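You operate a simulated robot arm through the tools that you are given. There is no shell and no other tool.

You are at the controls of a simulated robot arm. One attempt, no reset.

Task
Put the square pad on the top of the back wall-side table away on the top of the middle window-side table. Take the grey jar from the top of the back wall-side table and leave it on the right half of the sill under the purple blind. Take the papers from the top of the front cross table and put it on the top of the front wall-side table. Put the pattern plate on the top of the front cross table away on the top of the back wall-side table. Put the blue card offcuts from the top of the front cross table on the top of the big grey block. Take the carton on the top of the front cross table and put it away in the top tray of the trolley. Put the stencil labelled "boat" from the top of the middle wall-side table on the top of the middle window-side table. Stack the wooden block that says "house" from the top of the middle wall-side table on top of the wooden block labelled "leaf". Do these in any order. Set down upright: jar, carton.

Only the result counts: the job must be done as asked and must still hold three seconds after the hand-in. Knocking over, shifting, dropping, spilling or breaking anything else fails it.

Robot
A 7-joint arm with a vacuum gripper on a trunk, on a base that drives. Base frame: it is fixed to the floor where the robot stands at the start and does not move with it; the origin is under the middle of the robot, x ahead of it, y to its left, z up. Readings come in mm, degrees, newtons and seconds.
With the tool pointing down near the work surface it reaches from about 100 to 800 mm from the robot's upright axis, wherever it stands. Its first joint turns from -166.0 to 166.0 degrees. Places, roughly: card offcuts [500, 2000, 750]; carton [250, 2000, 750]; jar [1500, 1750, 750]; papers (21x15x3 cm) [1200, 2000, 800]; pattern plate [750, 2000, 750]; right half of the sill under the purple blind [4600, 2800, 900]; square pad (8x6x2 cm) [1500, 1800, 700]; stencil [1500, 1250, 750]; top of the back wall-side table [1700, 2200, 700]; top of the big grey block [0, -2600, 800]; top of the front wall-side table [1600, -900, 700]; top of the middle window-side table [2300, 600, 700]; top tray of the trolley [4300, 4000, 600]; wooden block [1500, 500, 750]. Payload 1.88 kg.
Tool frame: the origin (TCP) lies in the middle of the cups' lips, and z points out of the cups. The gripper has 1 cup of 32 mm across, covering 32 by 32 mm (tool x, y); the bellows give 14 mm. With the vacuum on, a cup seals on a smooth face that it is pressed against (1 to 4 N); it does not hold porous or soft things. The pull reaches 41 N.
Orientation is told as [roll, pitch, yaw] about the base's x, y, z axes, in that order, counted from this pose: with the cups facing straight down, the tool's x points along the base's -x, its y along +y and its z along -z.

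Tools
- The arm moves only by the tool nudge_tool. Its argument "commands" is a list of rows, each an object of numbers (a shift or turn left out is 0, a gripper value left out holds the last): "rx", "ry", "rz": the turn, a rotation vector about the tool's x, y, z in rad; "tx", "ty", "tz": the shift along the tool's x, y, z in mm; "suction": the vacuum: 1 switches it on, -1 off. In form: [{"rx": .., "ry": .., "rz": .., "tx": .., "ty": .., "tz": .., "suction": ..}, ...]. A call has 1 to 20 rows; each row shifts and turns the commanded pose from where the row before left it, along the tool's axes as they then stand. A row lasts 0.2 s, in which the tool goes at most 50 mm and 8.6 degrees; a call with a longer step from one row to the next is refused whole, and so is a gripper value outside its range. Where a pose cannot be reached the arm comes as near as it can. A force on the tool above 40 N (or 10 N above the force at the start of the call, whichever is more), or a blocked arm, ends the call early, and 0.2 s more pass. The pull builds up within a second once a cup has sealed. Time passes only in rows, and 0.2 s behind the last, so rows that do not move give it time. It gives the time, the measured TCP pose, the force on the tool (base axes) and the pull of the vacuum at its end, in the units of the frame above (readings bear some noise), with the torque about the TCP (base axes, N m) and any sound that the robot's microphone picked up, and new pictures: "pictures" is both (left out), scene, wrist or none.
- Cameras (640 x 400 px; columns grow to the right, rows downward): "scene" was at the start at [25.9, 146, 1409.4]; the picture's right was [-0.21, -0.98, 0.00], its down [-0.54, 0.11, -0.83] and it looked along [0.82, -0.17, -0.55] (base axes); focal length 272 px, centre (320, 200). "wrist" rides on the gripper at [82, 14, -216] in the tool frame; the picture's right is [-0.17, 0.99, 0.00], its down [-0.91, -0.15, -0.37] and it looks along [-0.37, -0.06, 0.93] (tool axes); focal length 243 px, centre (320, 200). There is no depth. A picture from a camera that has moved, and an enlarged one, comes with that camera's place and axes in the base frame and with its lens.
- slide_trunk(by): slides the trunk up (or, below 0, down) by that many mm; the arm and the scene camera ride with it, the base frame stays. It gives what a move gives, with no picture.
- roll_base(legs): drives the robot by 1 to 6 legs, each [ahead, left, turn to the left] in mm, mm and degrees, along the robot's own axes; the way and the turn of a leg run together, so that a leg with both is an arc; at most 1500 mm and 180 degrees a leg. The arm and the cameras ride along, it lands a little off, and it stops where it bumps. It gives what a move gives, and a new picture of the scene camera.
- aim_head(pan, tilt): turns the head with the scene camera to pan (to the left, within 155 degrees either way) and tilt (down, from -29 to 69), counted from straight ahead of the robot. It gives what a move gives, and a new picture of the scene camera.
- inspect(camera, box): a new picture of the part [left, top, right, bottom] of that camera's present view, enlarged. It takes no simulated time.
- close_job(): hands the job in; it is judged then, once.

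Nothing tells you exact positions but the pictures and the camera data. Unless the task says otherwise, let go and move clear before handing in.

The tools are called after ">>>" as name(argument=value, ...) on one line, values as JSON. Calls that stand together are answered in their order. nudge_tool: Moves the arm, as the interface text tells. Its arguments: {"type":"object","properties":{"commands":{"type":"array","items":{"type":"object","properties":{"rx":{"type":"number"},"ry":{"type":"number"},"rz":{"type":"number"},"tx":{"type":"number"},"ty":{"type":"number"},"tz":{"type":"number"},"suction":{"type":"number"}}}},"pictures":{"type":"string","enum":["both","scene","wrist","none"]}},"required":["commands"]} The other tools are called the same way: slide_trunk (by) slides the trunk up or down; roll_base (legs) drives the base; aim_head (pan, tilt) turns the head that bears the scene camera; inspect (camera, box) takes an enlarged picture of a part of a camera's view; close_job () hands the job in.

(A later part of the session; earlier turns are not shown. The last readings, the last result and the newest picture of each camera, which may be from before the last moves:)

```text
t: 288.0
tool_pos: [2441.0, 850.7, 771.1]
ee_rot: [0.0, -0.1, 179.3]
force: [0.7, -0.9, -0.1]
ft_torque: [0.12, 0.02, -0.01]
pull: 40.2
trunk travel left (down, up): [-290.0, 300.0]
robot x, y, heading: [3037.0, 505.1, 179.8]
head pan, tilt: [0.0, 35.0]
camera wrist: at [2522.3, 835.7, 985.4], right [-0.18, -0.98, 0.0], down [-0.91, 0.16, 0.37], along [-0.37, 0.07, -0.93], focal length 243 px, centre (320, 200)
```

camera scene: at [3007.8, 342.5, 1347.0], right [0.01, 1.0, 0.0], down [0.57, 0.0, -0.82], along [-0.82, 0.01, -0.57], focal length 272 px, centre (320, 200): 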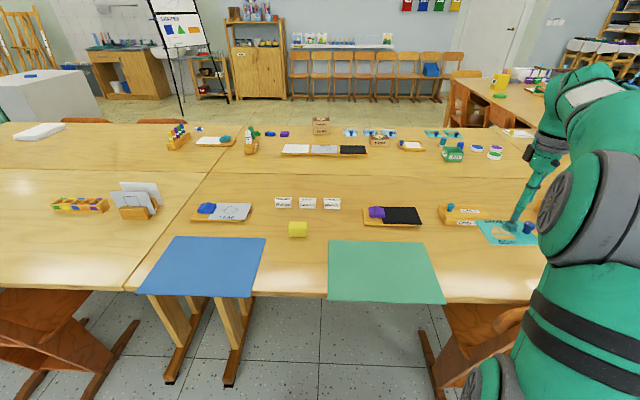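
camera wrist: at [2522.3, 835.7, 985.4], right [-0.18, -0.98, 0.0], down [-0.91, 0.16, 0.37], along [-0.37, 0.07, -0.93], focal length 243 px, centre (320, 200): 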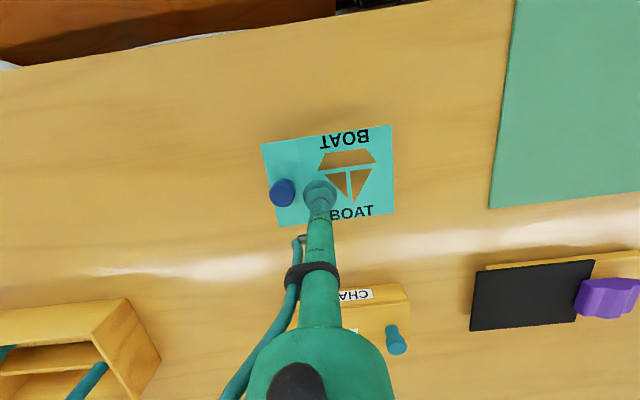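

>>> nudge_tool(commands=[{"tz": 8}, {"tz": 6}, {"tz": 4}, {"tz": 3}, {}], pictures="none")

>>> nudge_tool(commands=[{"tz": 3}, {"tz": 2}, {}], pictures="none")

```text
t: 289.2
tool_pos: [2439.8, 851.0, 748.1]
ee_rot: [0.0, -0.1, 179.2]
force: [-0.3, 0.9, -0.2]
ft_torque: [0.16, 0.02, -0.01]
pull: 41.1
trunk travel left (down, up): [-290.0, 300.0]
robot x, y, heading: [3038.8, 506.9, 179.6]
head pan, tilt: [0.0, 35.0]
```

```text
t: 290.0
tool_pos: [2441.0, 851.1, 742.5]
ee_rot: [0.1, 0.2, 179.4]
force: [4.0, -4.0, -3.4]
ft_torque: [0.02, -0.02, 0.0]
pull: 40.5
trunk travel left (down, up): [-290.0, 300.0]
robot x, y, heading: [3038.1, 504.4, 179.7]
head pan, tilt: [0.0, 35.0]
```

>>> nudge_tool(commands=[{"tz": 2}, {}, {}], pictures="none")

```text
t: 290.8
tool_pos: [2439.9, 850.5, 742.6]
ee_rot: [-0.1, 0.0, 179.3]
force: [6.3, -3.1, 5.2]
ft_torque: [-0.01, -0.09, -0.07]
pull: 40.6
trunk travel left (down, up): [-290.0, 300.0]
robot x, y, heading: [3037.6, 507.4, 179.8]
head pan, tilt: [0.0, 35.0]
```

On the table. Releasing and lifting clear.

>>> nudge_tool(commands=[{"suction": -1}, {}, {}, {}, {"tz": -5}, {"tz": -15}, {"tz": -40}, {"tz": -40}, {"tz": -40}, {"tz": -40}, {}], pictures="wrist")

```text
t: 293.2
tool_pos: [2438.7, 849.6, 923.6]
ee_rot: [0.1, 0.1, 179.3]
force: [0.0, -0.1, -0.4]
ft_torque: [-0.01, 0.01, 0.02]
pull: 0.1
trunk travel left (down, up): [-290.0, 300.0]
robot x, y, heading: [3038.3, 503.9, 179.8]
head pan, tilt: [0.0, 35.0]
camera wrist: at [2520.1, 835.2, 1138.4], right [-0.18, -0.98, 0.0], down [-0.91, 0.16, 0.37], along [-0.37, 0.07, -0.93], focal length 243 px, centre (320, 200)
```

wrist: 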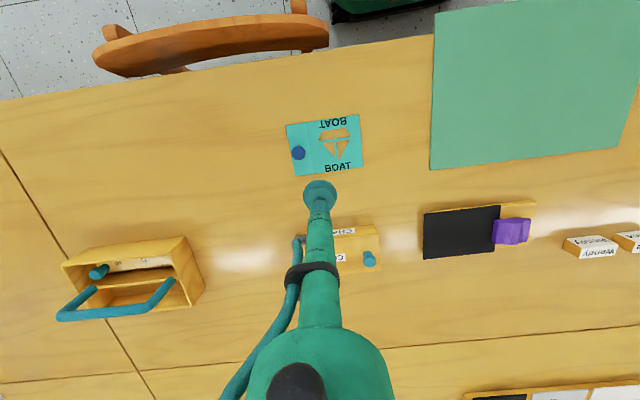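

Stencil placed. I'll retract and drive back the same way for the square pad.

>>> nudge_tool(commands=[{"tx": 28, "ty": 36}, {"tx": 28, "ty": 36}, {"tx": 28, "ty": 36}, {"tx": 28, "ty": 36}, {"tx": 28, "ty": 36}, {"tx": 28, "ty": 36}, {"tx": 28, "ty": 36}, {"tx": 28, "ty": 36}, {}], pictures="none")

>>> roll_base(legs=[[-290, 0, 0], [0, 1450, 0], [0, 1450, 0], [1400, 0, 0], [1150, 0, 0]])

```text
t: 295.2
tool_pos: [2661.2, 558.5, 921.1]
ee_rot: [-0.1, 0.0, 179.3]
force: [-0.3, -0.7, 0.9]
ft_torque: [-0.01, -0.01, 0.0]
pull: 0.0
trunk travel left (down, up): [-290.0, 300.0]
robot x, y, heading: [3040.8, 503.5, 179.6]
head pan, tilt: [0.0, 35.0]
```

```text
t: 322.8
tool_pos: [394.0, -2299.6, 922.1]
ee_rot: [0.0, 0.0, 178.8]
force: [-0.1, -0.5, -0.9]
ft_torque: [-0.01, -0.04, 0.03]
pull: 0.0
trunk travel left (down, up): [-290.0, 300.0]
robot x, y, heading: [769.2, -2355.4, 179.0]
head pan, tilt: [0.0, 35.0]
camera scene: at [740.0, -2519.7, 1347.0], right [0.02, 1.0, 0.0], down [0.57, -0.01, -0.82], along [-0.82, 0.01, -0.57], focal length 272 px, centre (320, 200)
```

scene: 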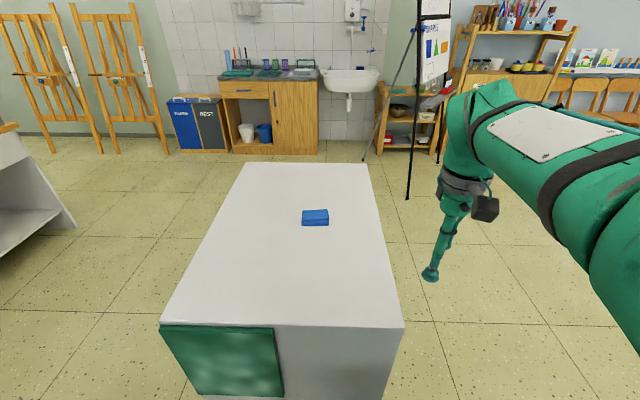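

>>> roll_base(legs=[[40, -1450, 0], [0, -1400, 0], [0, 0, -179], [230, 820, 0]])

>>> aim_head(pan=35, tilt=40)

```text
t: 348.3
tool_pos: [1322.7, 1293.5, 922.2]
ee_rot: [0.0, -0.1, -1.4]
force: [0.6, -0.4, 0.2]
ft_torque: [0.0, 0.02, -0.02]
pull: 0.0
trunk travel left (down, up): [-290.0, 300.0]
robot x, y, heading: [946.5, 1347.5, -0.7]
head pan, tilt: [0.0, 35.0]
camera scene: at [975.0, 1514.4, 1347.0], right [-0.02, -1.0, 0.0], down [-0.57, 0.01, -0.82], along [0.82, -0.01, -0.57], focal length 272 px, centre (320, 200)
```

scene: 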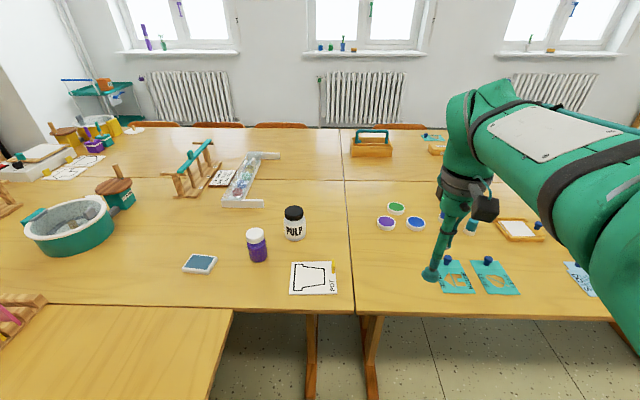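

```text
t: 349.3
tool_pos: [1322.6, 1293.9, 920.6]
ee_rot: [-0.1, 0.0, -1.3]
force: [-0.9, 0.1, 0.7]
ft_torque: [0.0, 0.0, -0.03]
pull: 0.1
trunk travel left (down, up): [-290.0, 300.0]
robot x, y, heading: [947.4, 1350.8, -0.8]
head pan, tilt: [35.0, 40.0]
camera scene: at [957.5, 1563.4, 1339.4], right [0.56, -0.83, 0.0], down [-0.53, -0.36, -0.77], along [0.64, 0.43, -0.64], focal length 272 px, centre (320, 200)
```

scene: 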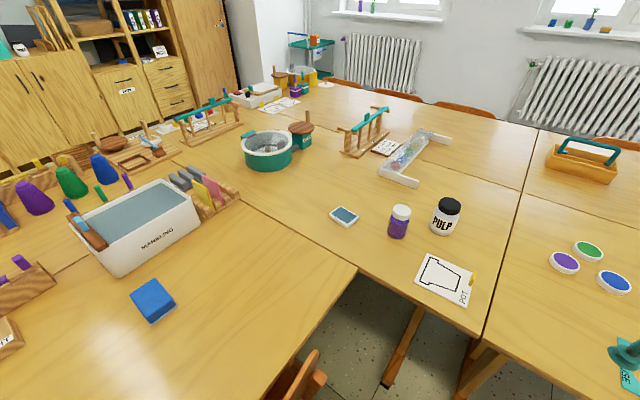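

Pad is near (1506,1846), just behind the purple jar. Moving a little closer and bringing the tool above it, well over jar height.

>>> roll_base(legs=[[60, 0, 0.8]])

>>> nudge_tool(commands=[{"tx": -9.5, "ty": 42.5, "tz": -5}, {"tx": -9.5, "ty": 42.5, "tz": -5}, {"tx": -9.5, "ty": 42.5, "tz": -5}, {"tx": -9.5, "ty": 42.5, "tz": -5}, {"tx": -9.5, "ty": 42.5}, {"tx": -9.5, "ty": 42.5}, {"tx": -9.5, "ty": 42.5}, {"tx": -9.5, "ty": 42.5}, {"tx": -9.5, "ty": 42.5}, {"tx": -9.5, "ty": 42.5}, {"tx": -9.5, "ty": 42.5}, {"tx": -9.5, "ty": 42.5}, {"tx": -9.5, "ty": 42.5}, {}])

```text
t: 350.3
tool_pos: [1384.6, 1297.7, 921.9]
ee_rot: [-0.2, 0.0, -0.4]
force: [-0.1, -0.3, -0.5]
ft_torque: [-0.04, -0.01, 0.0]
pull: 0.0
trunk travel left (down, up): [-290.0, 300.0]
robot x, y, heading: [1005.0, 1350.8, 0.2]
head pan, tilt: [35.0, 40.0]
camera scene: at [1015.0, 1563.0, 1339.4], right [0.57, -0.82, 0.0], down [-0.53, -0.37, -0.77], along [0.63, 0.44, -0.64], focal length 272 px, centre (320, 200)
```

scene: 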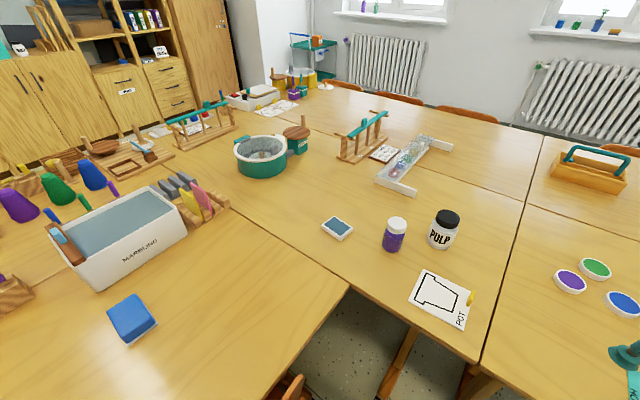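

```text
t: 353.3
tool_pos: [1511.9, 1851.5, 946.9]
ee_rot: [0.6, -0.5, -0.6]
force: [-2.1, -0.9, 3.1]
ft_torque: [0.24, -0.18, 0.02]
pull: 0.1
trunk travel left (down, up): [-290.0, 300.0]
robot x, y, heading: [1007.9, 1353.8, -0.3]
head pan, tilt: [35.0, 40.0]
camera scene: at [1013.4, 1561.3, 1339.9], right [0.57, -0.82, 0.0], down [-0.53, -0.37, -0.77], along [0.63, 0.44, -0.64], focal length 272 px, centre (320, 200)
camera wrist: at [1428.2, 1864.2, 1160.8], right [0.18, 0.98, 0.01], down [0.91, -0.17, 0.38], along [0.37, -0.06, -0.93], focal length 243 px, centre (320, 200)
```

scene: 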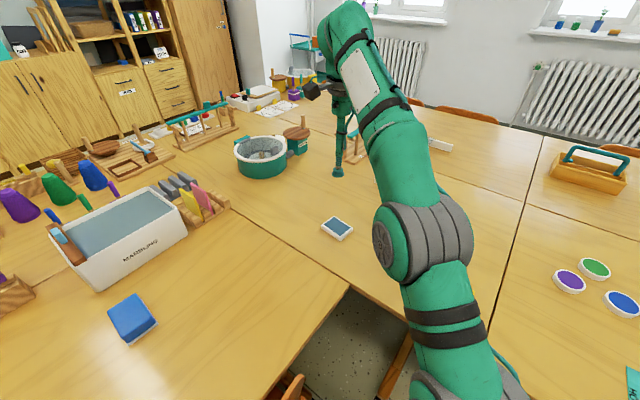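
wrist: 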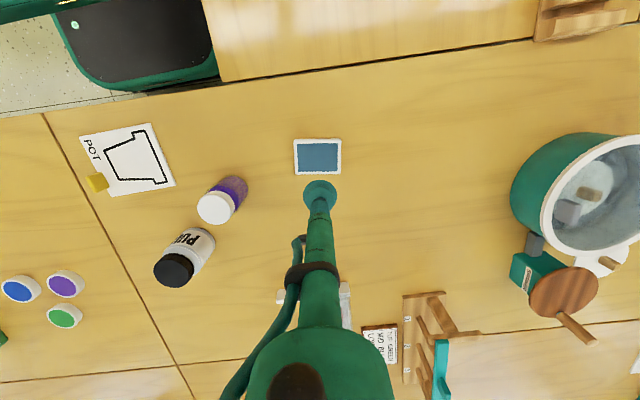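

Right over the pad. Descending.

>>> nudge_tool(commands=[{"tz": 40}, {"tz": 40}, {"tz": 40}, {"tz": 20}, {}], pictures="wrist")

```text
t: 354.5
tool_pos: [1513.7, 1850.2, 801.1]
ee_rot: [-0.1, 0.0, -0.6]
force: [0.2, 0.6, 0.4]
ft_torque: [0.03, -0.01, 0.03]
pull: 0.0
trunk travel left (down, up): [-290.0, 300.0]
robot x, y, heading: [1006.6, 1348.9, -0.4]
head pan, tilt: [35.0, 40.0]
camera wrist: at [1430.7, 1865.0, 1015.3], right [0.18, 0.98, 0.0], down [0.91, -0.16, 0.37], along [0.37, -0.07, -0.93], focal length 243 px, centre (320, 200)
```

wrist: 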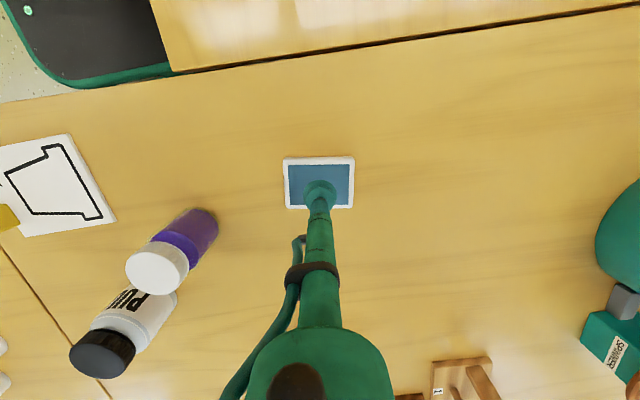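

>>> nudge_tool(commands=[{"tz": 15, "suction": 1}, {"tz": 10}, {"tz": 6}, {"tz": 4}, {"tz": 3}, {}], pictures="none")

```text
t: 355.9
tool_pos: [1512.7, 1849.3, 762.3]
ee_rot: [0.0, -0.1, -0.5]
force: [-0.4, -0.2, -0.6]
ft_torque: [-0.02, -0.01, 0.03]
pull: 0.1
trunk travel left (down, up): [-290.0, 300.0]
robot x, y, heading: [1008.2, 1349.2, -0.0]
head pan, tilt: [35.0, 40.0]
```

>>> nudge_tool(commands=[{"tz": 3}, {"tz": 3}, {}, {}], pictures="none")

```text
t: 356.9
tool_pos: [1513.3, 1849.9, 756.4]
ee_rot: [-0.1, 0.0, -0.5]
force: [-0.2, -0.9, 0.1]
ft_torque: [0.03, 0.0, -0.02]
pull: 41.0
trunk travel left (down, up): [-290.0, 300.0]
robot x, y, heading: [1005.7, 1350.0, -0.2]
head pan, tilt: [35.0, 40.0]
```

Sealed on the pad. Lifting straight up.

>>> nudge_tool(commands=[{"tz": -8}, {"tz": -15}, {"tz": -30}, {"tz": -40}, {"tz": -40}, {"tz": -20}, {}], pictures="both")

```text
t: 358.5
tool_pos: [1511.9, 1849.7, 911.6]
ee_rot: [0.0, 0.1, -0.5]
force: [-0.6, 0.4, -2.0]
ft_torque: [0.03, -0.01, -0.01]
pull: 40.7
trunk travel left (down, up): [-290.0, 300.0]
robot x, y, heading: [1006.2, 1349.9, -0.4]
head pan, tilt: [35.0, 40.0]
camera scene: at [1015.2, 1563.1, 1339.4], right [0.57, -0.82, 0.0], down [-0.53, -0.37, -0.77], along [0.63, 0.44, -0.64], focal length 272 px, centre (320, 200)
camera wrist: at [1429.9, 1864.0, 1125.4], right [0.17, 0.98, 0.0], down [0.91, -0.16, 0.37], along [0.37, -0.07, -0.93], focal length 243 px, centre (320, 200)
```

scene: 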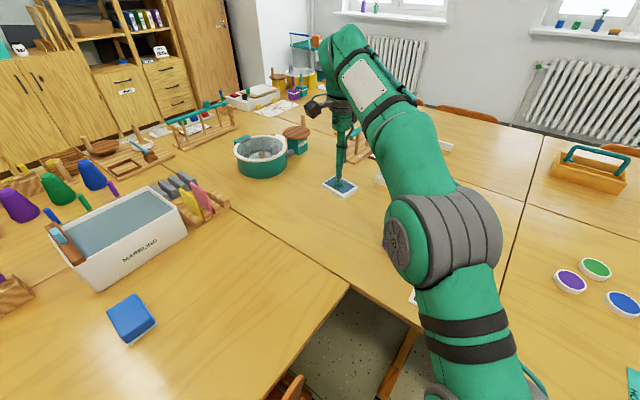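
wrist: 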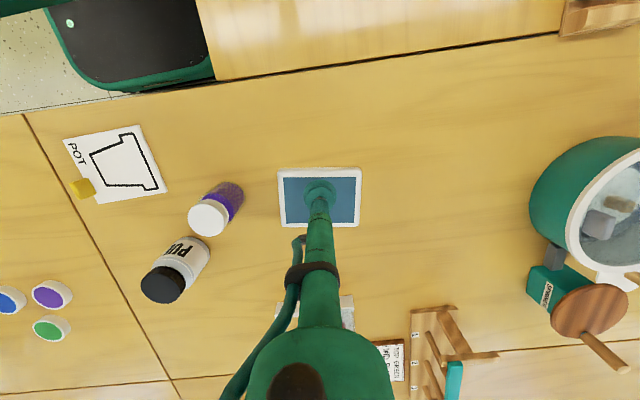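

Pad held. Retracting around the purple jar, then driving the same loop to the window side.

>>> nudge_tool(commands=[{"tx": 40, "ty": -20, "tz": -8}, {"tx": 40, "ty": -20, "tz": -8}, {"tx": 40, "ty": -30}, {"ty": -45}, {"ty": -45}, {"ty": -45}, {"ty": -45}, {"ty": -45}, {"ty": -45}, {"ty": -45}, {"ty": -45}, {"ty": -45}, {"ty": -45}, {"ty": -30}, {}], pictures="none")

>>> roll_base(legs=[[-230, 0, 0], [0, -1450, 0], [0, -1450, 0], [0, -850, 0]])

```text
t: 361.7
tool_pos: [1388.0, 1297.9, 926.3]
ee_rot: [0.0, 0.0, -0.5]
force: [-0.1, 0.2, -2.0]
ft_torque: [0.02, 0.04, -0.03]
pull: 40.5
trunk travel left (down, up): [-290.0, 300.0]
robot x, y, heading: [1002.7, 1350.2, -0.1]
head pan, tilt: [35.0, 40.0]
```

```text
t: 381.2
tool_pos: [1131.7, -2472.4, 926.1]
ee_rot: [-0.2, 0.1, -1.4]
force: [0.2, 0.3, -1.6]
ft_torque: [0.04, -0.03, 0.01]
pull: 40.6
trunk travel left (down, up): [-290.0, 300.0]
robot x, y, heading: [749.7, -2413.7, -1.1]
head pan, tilt: [35.0, 40.0]
camera scene: at [764.5, -2202.8, 1339.4], right [0.56, -0.83, 0.0], down [-0.53, -0.36, -0.77], along [0.64, 0.43, -0.64], focal length 272 px, centre (320, 200)
```

scene: 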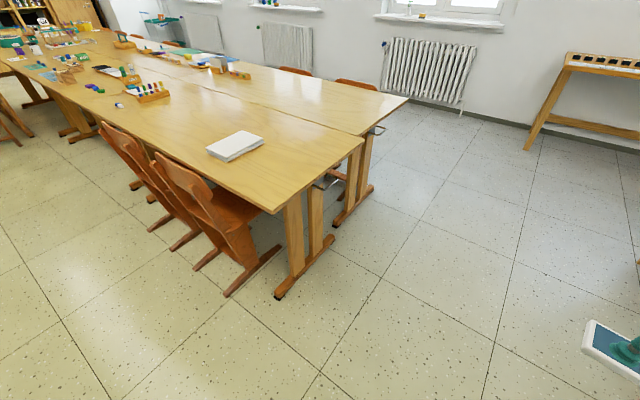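

>>> roll_base(legs=[[1400, 20, 1.1], [1170, 0, 0], [0, 1450, 0], [0, 1470, 0], [0, 0, 180]])

>>> aim_head(pan=0, tilt=35)

```text
t: 414.5
tool_pos: [3061.6, 545.4, 926.5]
ee_rot: [0.0, -0.1, 170.9]
force: [0.1, 0.4, -1.6]
ft_torque: [0.01, -0.03, 0.0]
pull: 40.5
trunk travel left (down, up): [-290.0, 300.0]
robot x, y, heading: [3426.4, 437.4, 171.1]
head pan, tilt: [35.0, 40.0]
camera scene: at [3386.7, 230.0, 1339.4], right [-0.44, 0.9, 0.0], down [0.58, 0.28, -0.77], along [-0.69, -0.34, -0.64], focal length 272 px, centre (320, 200)
```

scene: 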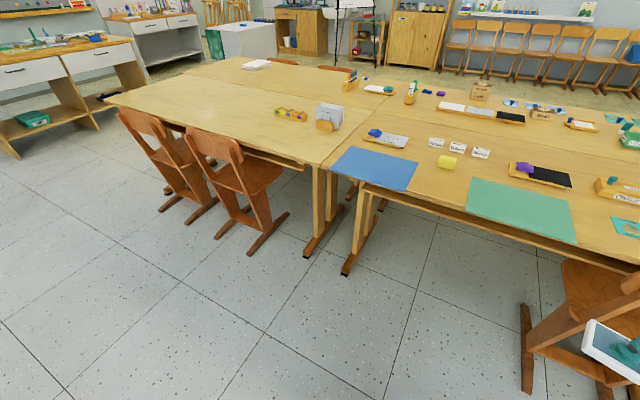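

```text
t: 415.5
tool_pos: [3059.7, 546.1, 926.4]
ee_rot: [0.0, 0.0, 170.9]
force: [-0.8, 0.3, -0.8]
ft_torque: [0.02, 0.0, -0.03]
pull: 40.5
trunk travel left (down, up): [-290.0, 300.0]
robot x, y, heading: [3430.8, 438.3, 171.1]
head pan, tilt: [0.0, 35.0]
camera scene: at [3375.9, 281.0, 1347.0], right [0.15, 0.99, 0.0], down [0.57, -0.09, -0.82], along [-0.81, 0.12, -0.57], focal length 272 px, centre (320, 200)
```

scene: 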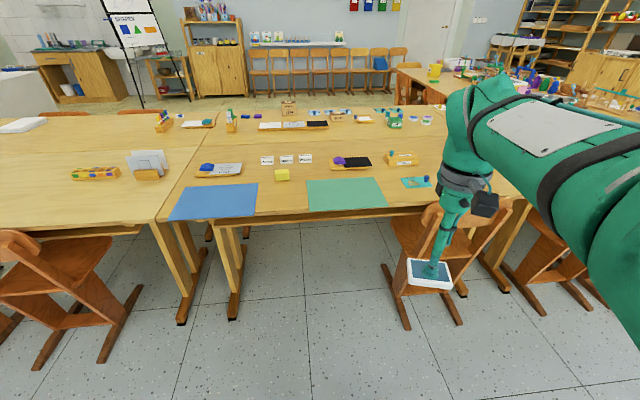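

Heading is off by 9°; correcting, then moving up to the table.

>>> roll_base(legs=[[0, 0, 8.9], [385, -70, 0]])

```text
t: 418.6
tool_pos: [2660.9, 551.5, 926.1]
ee_rot: [-0.1, 0.0, -179.7]
force: [-0.1, 0.4, -1.6]
ft_torque: [0.01, -0.04, -0.02]
pull: 40.6
trunk travel left (down, up): [-290.0, 300.0]
robot x, y, heading: [3044.5, 509.3, -179.5]
head pan, tilt: [0.0, 35.0]
camera scene: at [3016.5, 343.0, 1347.0], right [-0.01, 1.0, 0.0], down [0.57, 0.01, -0.82], along [-0.82, -0.01, -0.57], focal length 272 px, centre (320, 200)
```

scene: 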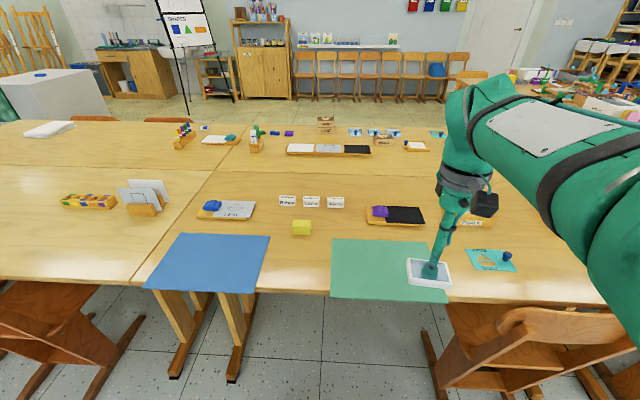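

The gap between the blue and green mats is 200 mm wide, centred near (2475,275), with room for the pad. Moving there.

>>> nudge_tool(commands=[{"tx": -24, "ty": 34.5}, {"tx": -24, "ty": 34.5}, {"tx": -24, "ty": 34.5}, {"tx": -24, "ty": 34.5}, {"tx": -24, "ty": 34.5}, {"tx": -24, "ty": 34.5}, {"tx": -24, "ty": 34.5}, {"tx": -24, "ty": 34.5}, {"tz": 40}, {"tz": 40}, {}])

```text
t: 421.0
tool_pos: [2471.3, 274.6, 845.4]
ee_rot: [0.0, 0.0, -179.7]
force: [-0.1, -0.7, -2.4]
ft_torque: [0.02, -0.03, 0.02]
pull: 40.2
trunk travel left (down, up): [-290.0, 300.0]
robot x, y, heading: [3041.8, 506.0, -179.1]
head pan, tilt: [0.0, 35.0]
camera scene: at [3016.3, 342.9, 1347.0], right [-0.01, 1.0, 0.0], down [0.57, 0.01, -0.82], along [-0.82, -0.01, -0.57], focal length 272 px, centre (320, 200)
camera wrist: at [2552.8, 261.1, 1061.0], right [-0.16, -0.99, 0.0], down [-0.92, 0.15, 0.37], along [-0.37, 0.06, -0.93], focal length 243 px, centre (320, 200)
```

scene: 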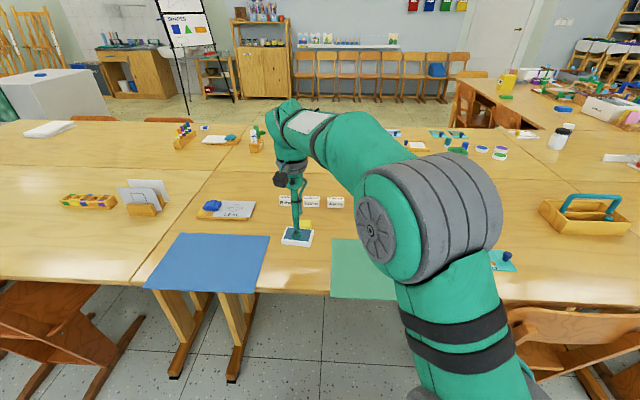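
wrist: 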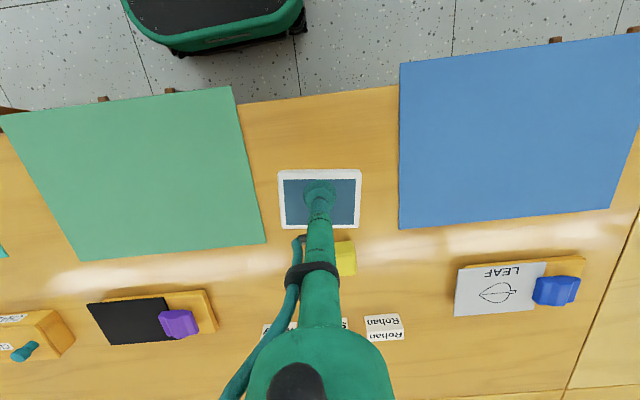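

Clear landing area. Lowering.

>>> nudge_tool(commands=[{"tz": 40}, {"tz": 30}, {"tz": 6}, {"tz": 4}, {"tz": 4}, {}], pictures="none")

>>> nudge_tool(commands=[{"tz": 3}, {"tz": 3}, {"tz": 2}, {}], pictures="none")

```text
t: 422.4
tool_pos: [2471.3, 273.9, 761.8]
ee_rot: [0.0, 0.2, -179.7]
force: [-0.7, -0.6, -1.5]
ft_torque: [0.0, -0.01, 0.0]
pull: 40.3
trunk travel left (down, up): [-290.0, 300.0]
robot x, y, heading: [3045.8, 506.8, -179.4]
head pan, tilt: [0.0, 35.0]
```

```text
t: 423.4
tool_pos: [2470.1, 275.0, 756.2]
ee_rot: [0.0, -0.1, -179.7]
force: [1.1, -1.7, 10.5]
ft_torque: [0.03, 0.07, -0.05]
pull: 40.7
trunk travel left (down, up): [-290.0, 300.0]
robot x, y, heading: [3043.2, 506.6, -179.3]
head pan, tilt: [0.0, 35.0]
```

Touchdown (10 N). Releasing and lifting.

>>> nudge_tool(commands=[{"suction": -1}, {}, {}, {}, {"tz": -5}, {"tz": -15}, {"tz": -40}, {"tz": -40}, {"tz": -40}, {"tz": -20}, {}], pictures="wrist")

```text
t: 425.8
tool_pos: [2471.5, 276.3, 913.8]
ee_rot: [-0.1, 0.0, -179.7]
force: [-0.6, -0.2, 0.2]
ft_torque: [-0.01, 0.02, 0.02]
pull: 0.0
trunk travel left (down, up): [-290.0, 300.0]
robot x, y, heading: [3044.9, 504.5, -179.6]
head pan, tilt: [0.0, 35.0]
camera wrist: at [2552.9, 262.2, 1128.4], right [-0.16, -0.99, 0.0], down [-0.92, 0.15, 0.37], along [-0.37, 0.06, -0.93], focal length 243 px, centre (320, 200)
```

wrist: 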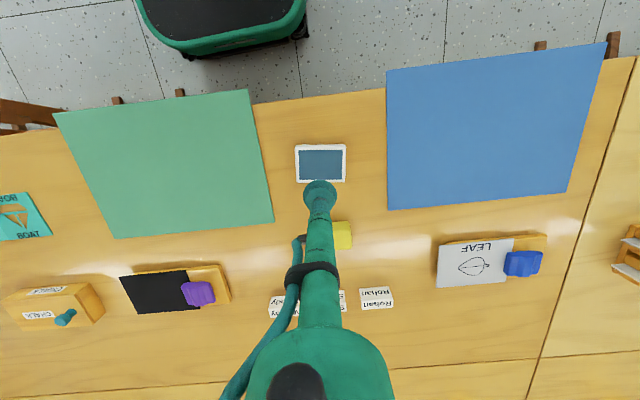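

Pad placed. Driving back the same loop for the grey jar.

>>> nudge_tool(commands=[{"tx": 28, "ty": -36}, {"tx": 28, "ty": -36}, {"tx": 28, "ty": -36}, {"tx": 28, "ty": -36}, {"tx": 28, "ty": -36}, {"tx": 28, "ty": -36}, {"tx": 20, "ty": -36}, {}], pictures="none")

>>> roll_base(legs=[[-290, 0, 0], [0, 1450, 0], [0, 1450, 0], [1400, 0, 0], [1150, 0, 0]])

```text
t: 427.6
tool_pos: [2658.1, 528.9, 914.9]
ee_rot: [-0.1, -0.1, -179.7]
force: [-0.9, 0.5, -0.1]
ft_torque: [-0.02, 0.0, 0.03]
pull: 0.0
trunk travel left (down, up): [-290.0, 300.0]
robot x, y, heading: [3039.9, 507.8, -179.2]
head pan, tilt: [0.0, 35.0]
```

```text
t: 455.2
tool_pos: [364.4, -2269.6, 914.8]
ee_rot: [0.0, 0.0, 178.0]
force: [0.1, 0.2, 0.0]
ft_torque: [0.0, -0.02, -0.01]
pull: 0.1
trunk travel left (down, up): [-290.0, 300.0]
robot x, y, heading: [750.4, -2305.0, 178.5]
head pan, tilt: [0.0, 35.0]
camera scene: at [715.5, -2468.4, 1347.0], right [0.03, 1.0, 0.0], down [0.57, -0.02, -0.82], along [-0.82, 0.02, -0.57], focal length 272 px, centre (320, 200)
```

scene: 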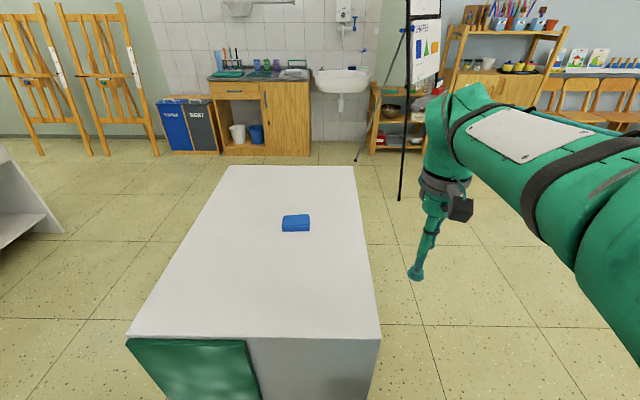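

>>> roll_base(legs=[[40, -1450, 0], [0, -1400, 0], [0, 0, -178.5]])

```text
t: 476.1
tool_pos: [1169.6, 567.5, 916.8]
ee_rot: [0.0, 0.0, 4.6]
force: [0.6, -0.1, 1.3]
ft_torque: [-0.04, 0.04, 0.01]
pull: 0.1
trunk travel left (down, up): [-290.0, 300.0]
robot x, y, heading: [781.4, 560.7, 4.7]
head pan, tilt: [0.0, 35.0]
camera scene: at [796.2, 726.7, 1347.0], right [0.09, -1.0, 0.0], down [-0.57, -0.05, -0.82], along [0.82, 0.07, -0.57], focal length 272 px, centre (320, 200)
```

scene: 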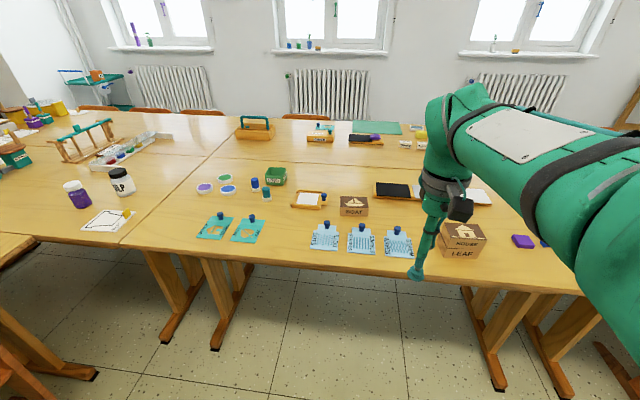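

>>> roll_base(legs=[[0, 0, -4.7], [225, 750, 0]])

>>> aim_head(pan=10, tilt=40)

>>> inspect(camera="scene", box=[180, 130, 380, 260])

```text
t: 480.8
tool_pos: [1394.9, 1282.1, 914.6]
ee_rot: [-0.1, 0.0, -0.1]
force: [-0.6, 0.3, -0.6]
ft_torque: [0.01, -0.01, -0.01]
pull: 0.0
trunk travel left (down, up): [-290.0, 300.0]
robot x, y, heading: [1007.3, 1310.4, 0.0]
head pan, tilt: [0.0, 35.0]
camera scene: at [1035.3, 1471.8, 1347.0], right [0.0, -1.0, 0.0], down [-0.57, 0.0, -0.82], along [0.82, 0.0, -0.57], focal length 272 px, centre (320, 200)
```

scene: 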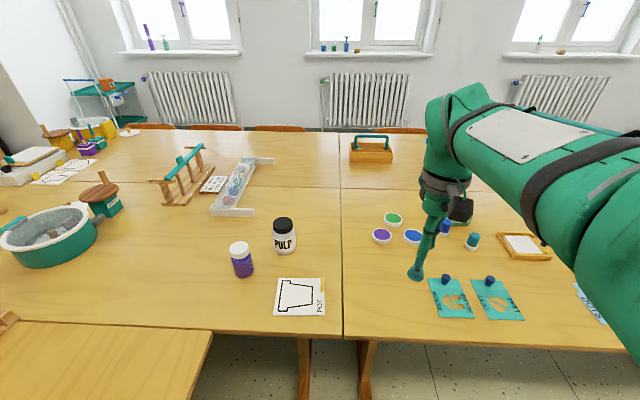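

```text
t: 481.6
tool_pos: [1394.1, 1282.1, 915.6]
ee_rot: [0.0, 0.0, -0.1]
force: [0.1, 0.6, -0.4]
ft_torque: [0.02, 0.01, -0.01]
pull: 0.0
trunk travel left (down, up): [-290.0, 300.0]
robot x, y, heading: [1005.9, 1307.7, 0.1]
head pan, tilt: [10.0, 40.0]
camera scene: at [1030.9, 1486.6, 1339.5], right [0.18, -0.98, 0.0], down [-0.63, -0.11, -0.77], along [0.75, 0.14, -0.64], focal length 272 px, centre (320, 200)
```

scene: 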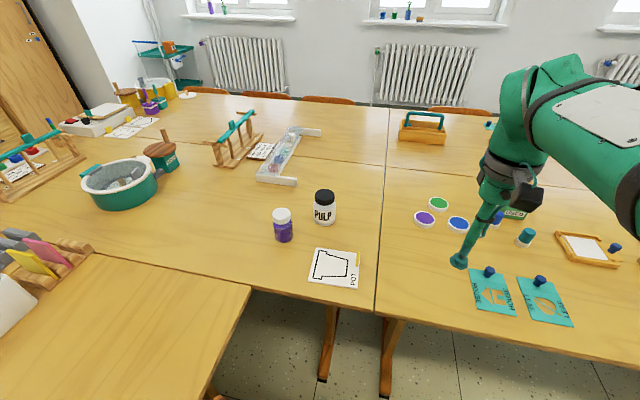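

```text
3.08 times, centred on (280, 195) of scene
camera zoom: at [1030.9, 1486.6, 1339.5], right [0.18, -0.98, 0.0], down [-0.63, -0.11, -0.77], along [0.75, 0.14, -0.64], focal length 838 px, centre (443, 215)
```

zoom: 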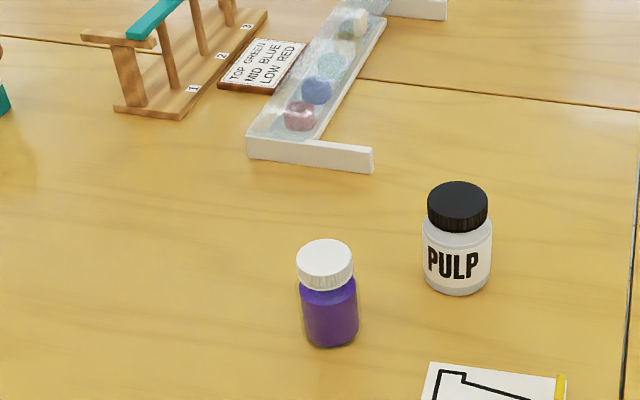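

The grey PULP jar's lid centre is at about (1649,1583), with its top near z 833. Moving over it.

>>> nudge_tool(commands=[{"tx": -28.3, "ty": 33.4}, {"tx": -28.3, "ty": 33.4}, {"tx": -28.3, "ty": 33.4}, {"tx": -28.3, "ty": 33.4}, {"tx": -28.3, "ty": 33.4}, {"tx": -28.3, "ty": 33.4}, {"tx": -28.3, "ty": 33.4}, {"tx": -28.3, "ty": 33.4}, {"tx": -28.3, "ty": 33.4}, {}])

```text
t: 483.8
tool_pos: [1650.6, 1583.9, 914.0]
ee_rot: [-0.1, 0.0, -0.1]
force: [0.6, 0.1, 0.6]
ft_torque: [-0.01, 0.04, 0.03]
pull: 0.0
trunk travel left (down, up): [-290.0, 300.0]
robot x, y, heading: [1010.2, 1308.9, 0.1]
head pan, tilt: [10.0, 40.0]
camera scene: at [1031.2, 1486.7, 1339.4], right [0.18, -0.98, 0.0], down [-0.63, -0.11, -0.77], along [0.75, 0.14, -0.64], focal length 272 px, centre (320, 200)
camera wrist: at [1567.5, 1597.4, 1128.6], right [0.17, 0.99, 0.0], down [0.91, -0.16, 0.37], along [0.37, -0.06, -0.93], focal length 243 px, centre (320, 200)
```

scene: 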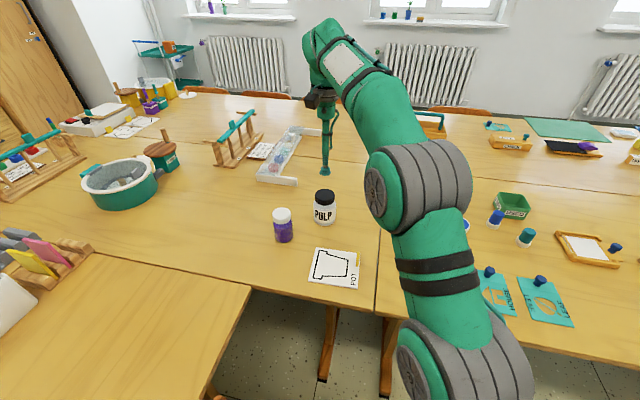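
wrist: 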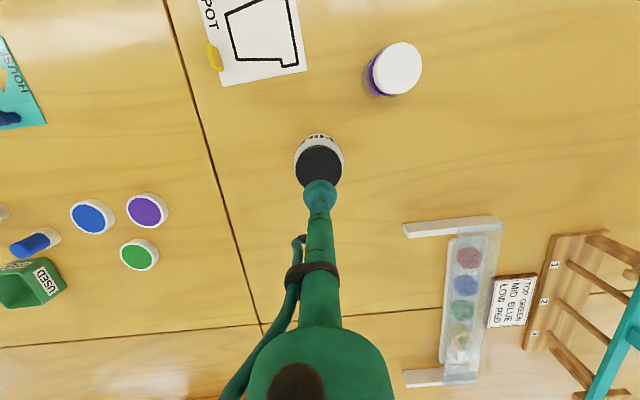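

>>> nudge_tool(commands=[{"tx": 7, "ty": 1, "tz": 30}, {"tz": 25}, {}], pictures="wrist")

>>> inspect(camera="wrist", box=[240, 130, 400, 230])

>>> inspect(camera="scene", box=[270, 150, 390, 225])

```text
t: 484.6
tool_pos: [1642.5, 1583.7, 859.1]
ee_rot: [-0.2, 0.0, -0.3]
force: [-0.5, -0.3, 0.0]
ft_torque: [0.03, -0.03, 0.0]
pull: 0.1
trunk travel left (down, up): [-290.0, 300.0]
robot x, y, heading: [1004.7, 1306.1, 0.1]
head pan, tilt: [10.0, 40.0]
camera wrist: at [1559.6, 1598.4, 1073.1], right [0.17, 0.99, 0.0], down [0.91, -0.16, 0.37], along [0.37, -0.06, -0.93], focal length 243 px, centre (320, 200)
```

wrist: 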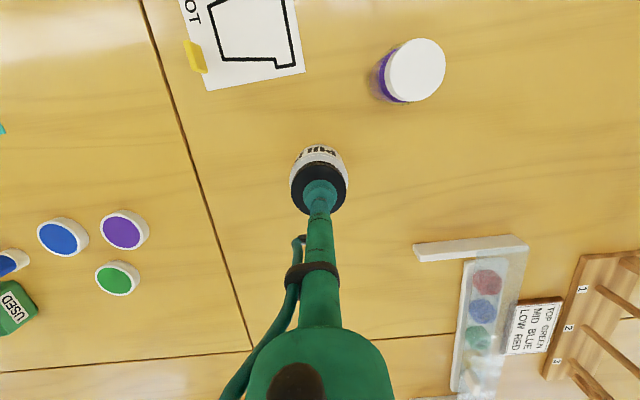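

```text
4.00 times, centred on (320, 180) of wrist
camera zoom: at [1559.6, 1598.4, 1073.1], right [0.17, 0.99, 0.0], down [0.91, -0.16, 0.37], along [0.37, -0.06, -0.93], focal length 970 px, centre (320, 280)
```

zoom: 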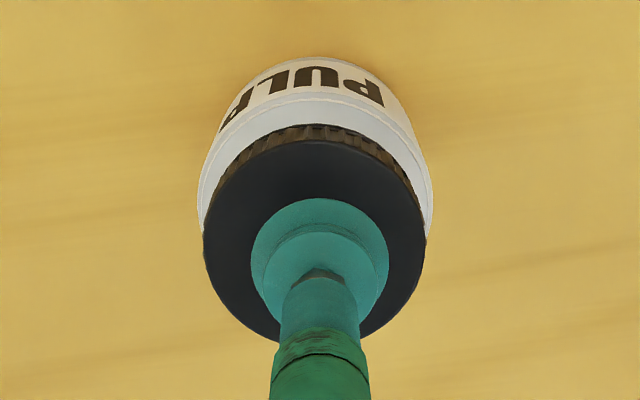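

```text
5.33 times, centred on (330, 188) of scene
camera zoom: at [1031.0, 1486.7, 1339.4], right [0.18, -0.98, 0.0], down [-0.63, -0.11, -0.77], along [0.75, 0.14, -0.64], focal length 1452 px, centre (267, 267)
```

zoom: 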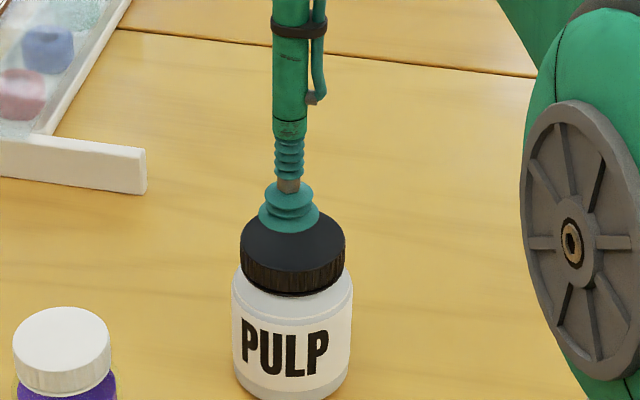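

The cup is centred on the lid. Vacuum on and descending.

>>> nudge_tool(commands=[{"tz": 12, "suction": 1}, {"tz": 6}, {"tz": 4}, {"tz": 4}, {"tz": 3}, {}], pictures="none")

```text
t: 485.9
tool_pos: [1642.9, 1584.5, 834.4]
ee_rot: [0.2, -0.3, -0.1]
force: [-1.3, 4.0, 30.8]
ft_torque: [-0.09, -0.06, -0.01]
pull: 41.0
trunk travel left (down, up): [-290.0, 300.0]
robot x, y, heading: [1010.3, 1309.7, 0.3]
head pan, tilt: [10.0, 40.0]
```

>>> nudge_tool(commands=[{"tz": -6}, {"tz": -10}, {"tz": -20}, {"tz": -40}, {"tz": -40}, {"tz": -40}, {}])

```text
t: 487.6
tool_pos: [1644.3, 1584.3, 987.0]
ee_rot: [0.1, 0.0, -0.1]
force: [0.0, -0.2, -3.0]
ft_torque: [0.01, 0.02, 0.01]
pull: 40.3
trunk travel left (down, up): [-290.0, 300.0]
robot x, y, heading: [1008.9, 1308.3, 0.1]
head pan, tilt: [10.0, 40.0]
camera scene: at [1031.0, 1486.7, 1339.4], right [0.18, -0.98, 0.0], down [-0.63, -0.11, -0.77], along [0.75, 0.14, -0.64], focal length 272 px, centre (320, 200)
camera wrist: at [1560.3, 1598.6, 1202.4], right [0.17, 0.99, 0.0], down [0.91, -0.15, 0.37], along [0.37, -0.06, -0.93], focal length 243 px, centre (320, 200)
```

scene: 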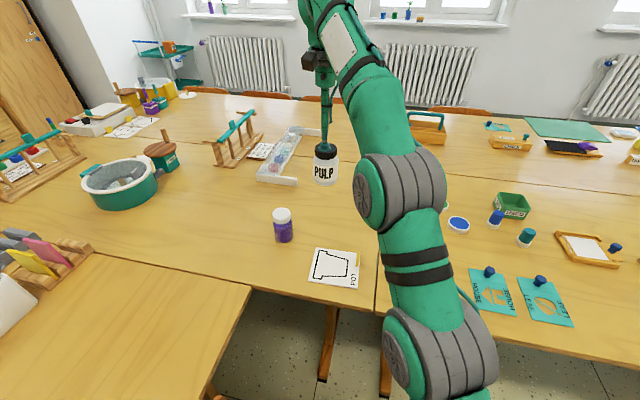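
wrist: 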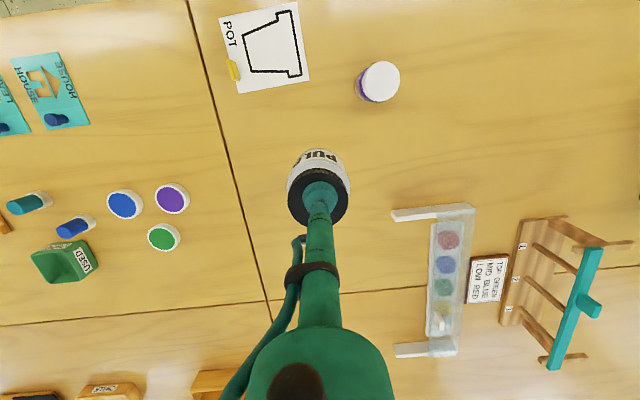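

Jar held. Retracting and driving the loop to the window side again.

>>> nudge_tool(commands=[{"tx": 28.3, "ty": -33}, {"tx": 28.3, "ty": -33}, {"tx": 28.3, "ty": -33}, {"tx": 28.3, "ty": -33}, {"tx": 28.3, "ty": -33}, {"tx": 28.3, "ty": -33}, {"tx": 28.3, "ty": -33}, {"tx": 28.3, "ty": -33}, {"tx": 28.3, "ty": -33}, {}], pictures="none")

>>> roll_base(legs=[[-240, 0, 0], [0, -1450, 0], [0, -1450, 0], [0, -830, 0]])

```text
t: 489.8
tool_pos: [1386.1, 1286.2, 985.8]
ee_rot: [-0.2, -0.1, -0.1]
force: [-0.5, 0.0, -3.7]
ft_torque: [0.01, 0.01, -0.04]
pull: 40.7
trunk travel left (down, up): [-290.0, 300.0]
robot x, y, heading: [1011.6, 1307.4, 0.1]
head pan, tilt: [10.0, 40.0]
```

```text
t: 509.0
tool_pos: [1086.9, -2419.0, 985.4]
ee_rot: [-0.1, 0.0, -3.3]
force: [0.1, -0.3, -3.8]
ft_torque: [0.02, 0.03, 0.0]
pull: 40.2
trunk travel left (down, up): [-290.0, 300.0]
robot x, y, heading: [710.7, -2377.5, -3.1]
head pan, tilt: [10.0, 40.0]
camera scene: at [741.9, -2200.8, 1339.4], right [0.12, -0.99, 0.0], down [-0.64, -0.08, -0.77], along [0.76, 0.09, -0.64], focal length 272 px, centre (320, 200)
```

scene: 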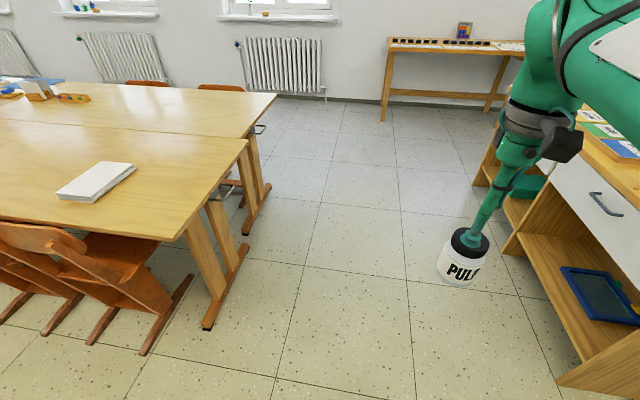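

>>> roll_base(legs=[[0, 0, 3.1], [1400, 0, 0], [1280, 0, 0], [0, 1450, 0]])

```text
t: 529.2
tool_pos: [3727.4, -883.6, 986.1]
ee_rot: [0.0, -0.1, 0.8]
force: [0.5, -1.1, -4.2]
ft_torque: [0.01, 0.01, -0.02]
pull: 40.8
trunk travel left (down, up): [-290.0, 300.0]
robot x, y, heading: [3349.4, -866.0, 1.1]
head pan, tilt: [10.0, 40.0]
camera scene: at [3368.5, -690.2, 1339.4], right [0.19, -0.98, 0.0], down [-0.63, -0.12, -0.77], along [0.75, 0.15, -0.64], focal length 272 px, centre (320, 200)
```

scene: 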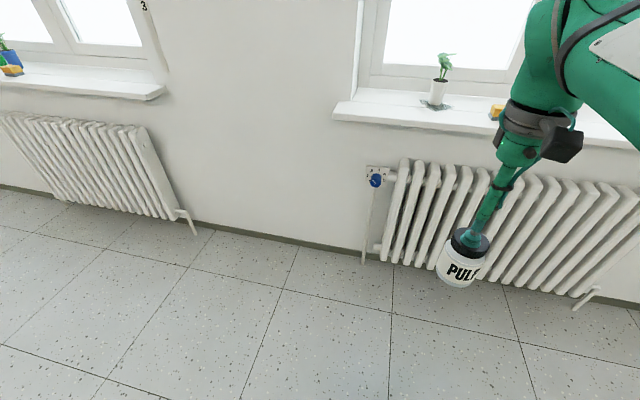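

>>> roll_base(legs=[[0, 0, -1.1], [0, 1450, 0], [0, 1450, 0]])

>>> aim_head(pan=25, tilt=25)

```text
t: 543.4
tool_pos: [3727.2, 1976.6, 986.0]
ee_rot: [0.1, 0.0, -0.2]
force: [-0.8, 0.3, -2.6]
ft_torque: [0.03, 0.01, 0.01]
pull: 41.1
trunk travel left (down, up): [-290.0, 300.0]
robot x, y, heading: [3354.0, 1994.8, 0.2]
head pan, tilt: [10.0, 40.0]
camera scene: at [3371.5, 2175.2, 1339.4], right [0.18, -0.98, 0.0], down [-0.63, -0.11, -0.77], along [0.75, 0.13, -0.64], focal length 272 px, centre (320, 200)
```

scene: 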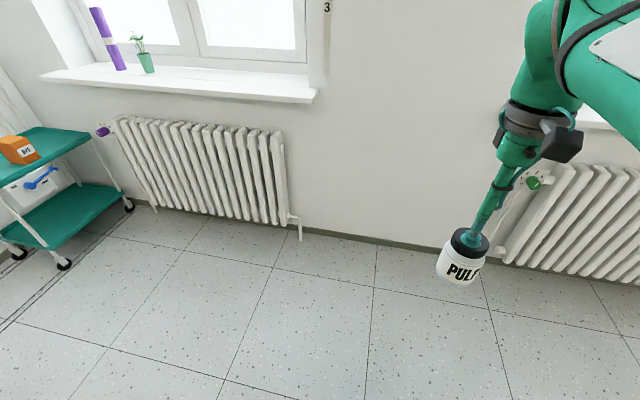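

```text
t: 544.2
tool_pos: [3727.5, 1975.6, 985.9]
ee_rot: [-0.1, -0.1, -0.2]
force: [0.2, -1.1, -4.0]
ft_torque: [0.04, 0.01, -0.04]
pull: 41.0
trunk travel left (down, up): [-290.0, 300.0]
robot x, y, heading: [3344.4, 1992.6, 0.2]
head pan, tilt: [25.0, 25.0]
camera scene: at [3371.2, 2199.4, 1362.7], right [0.42, -0.91, 0.0], down [-0.38, -0.18, -0.91], along [0.82, 0.38, -0.42], focal length 272 px, centre (320, 200)
```

scene: 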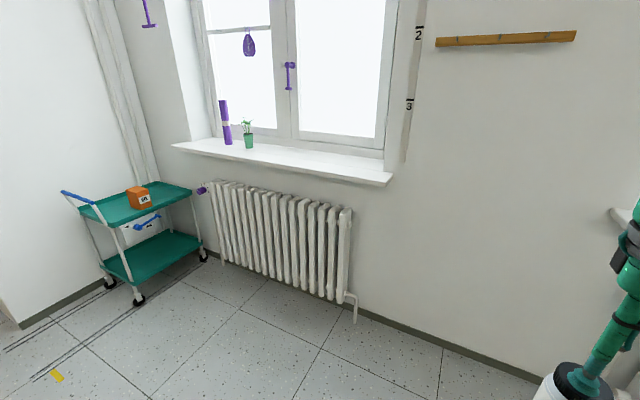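

The sill's front edge is near x 4550, y 2400–3720, at z roughly 945, and its right half is empty. Raising the trunk and driving toward it.

>>> slide_trunk(by=180)

>>> roll_base(legs=[[450, 750, 0]])

>>> aim_head(pan=0, tilt=30)

```text
t: 546.2
tool_pos: [3726.3, 1974.7, 1165.7]
ee_rot: [-0.1, 0.1, -0.2]
force: [-0.6, -0.4, -3.5]
ft_torque: [0.02, 0.01, 0.0]
pull: 41.0
trunk travel left (down, up): [-470.0, 120.0]
robot x, y, heading: [3348.9, 2000.0, 0.1]
head pan, tilt: [25.0, 25.0]
```

```text
t: 550.8
tool_pos: [4175.6, 2728.8, 1165.4]
ee_rot: [-0.2, 0.0, 0.2]
force: [-0.6, -0.2, -3.4]
ft_torque: [0.0, 0.04, 0.02]
pull: 40.9
trunk travel left (down, up): [-470.0, 120.0]
robot x, y, heading: [3797.0, 2745.2, 0.5]
head pan, tilt: [25.0, 25.0]
camera scene: at [3819.0, 2951.3, 1542.8], right [0.43, -0.9, 0.0], down [-0.38, -0.18, -0.91], along [0.82, 0.39, -0.42], focal length 272 px, centre (320, 200)
```

scene: 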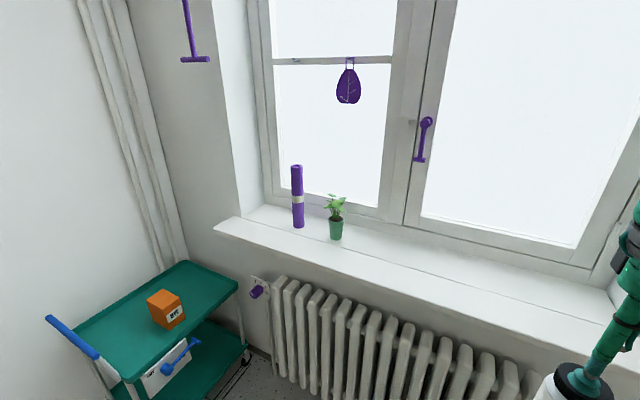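

```text
t: 551.7
tool_pos: [4176.2, 2729.0, 1165.9]
ee_rot: [-0.1, 0.2, 0.0]
force: [0.7, -0.4, -3.3]
ft_torque: [0.05, 0.02, 0.01]
pull: 40.8
trunk travel left (down, up): [-470.0, 120.0]
robot x, y, heading: [3797.1, 2750.6, 0.2]
head pan, tilt: [0.0, 30.0]
camera scene: at [3826.3, 2912.5, 1534.8], right [0.01, -1.0, 0.0], down [-0.5, 0.0, -0.87], along [0.87, 0.01, -0.5], focal length 272 px, centre (320, 200)
```

scene: 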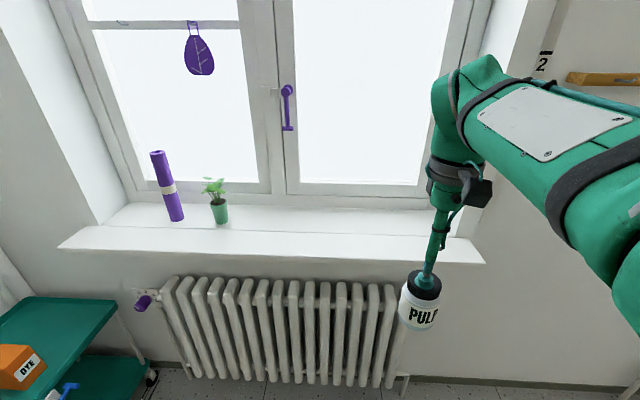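

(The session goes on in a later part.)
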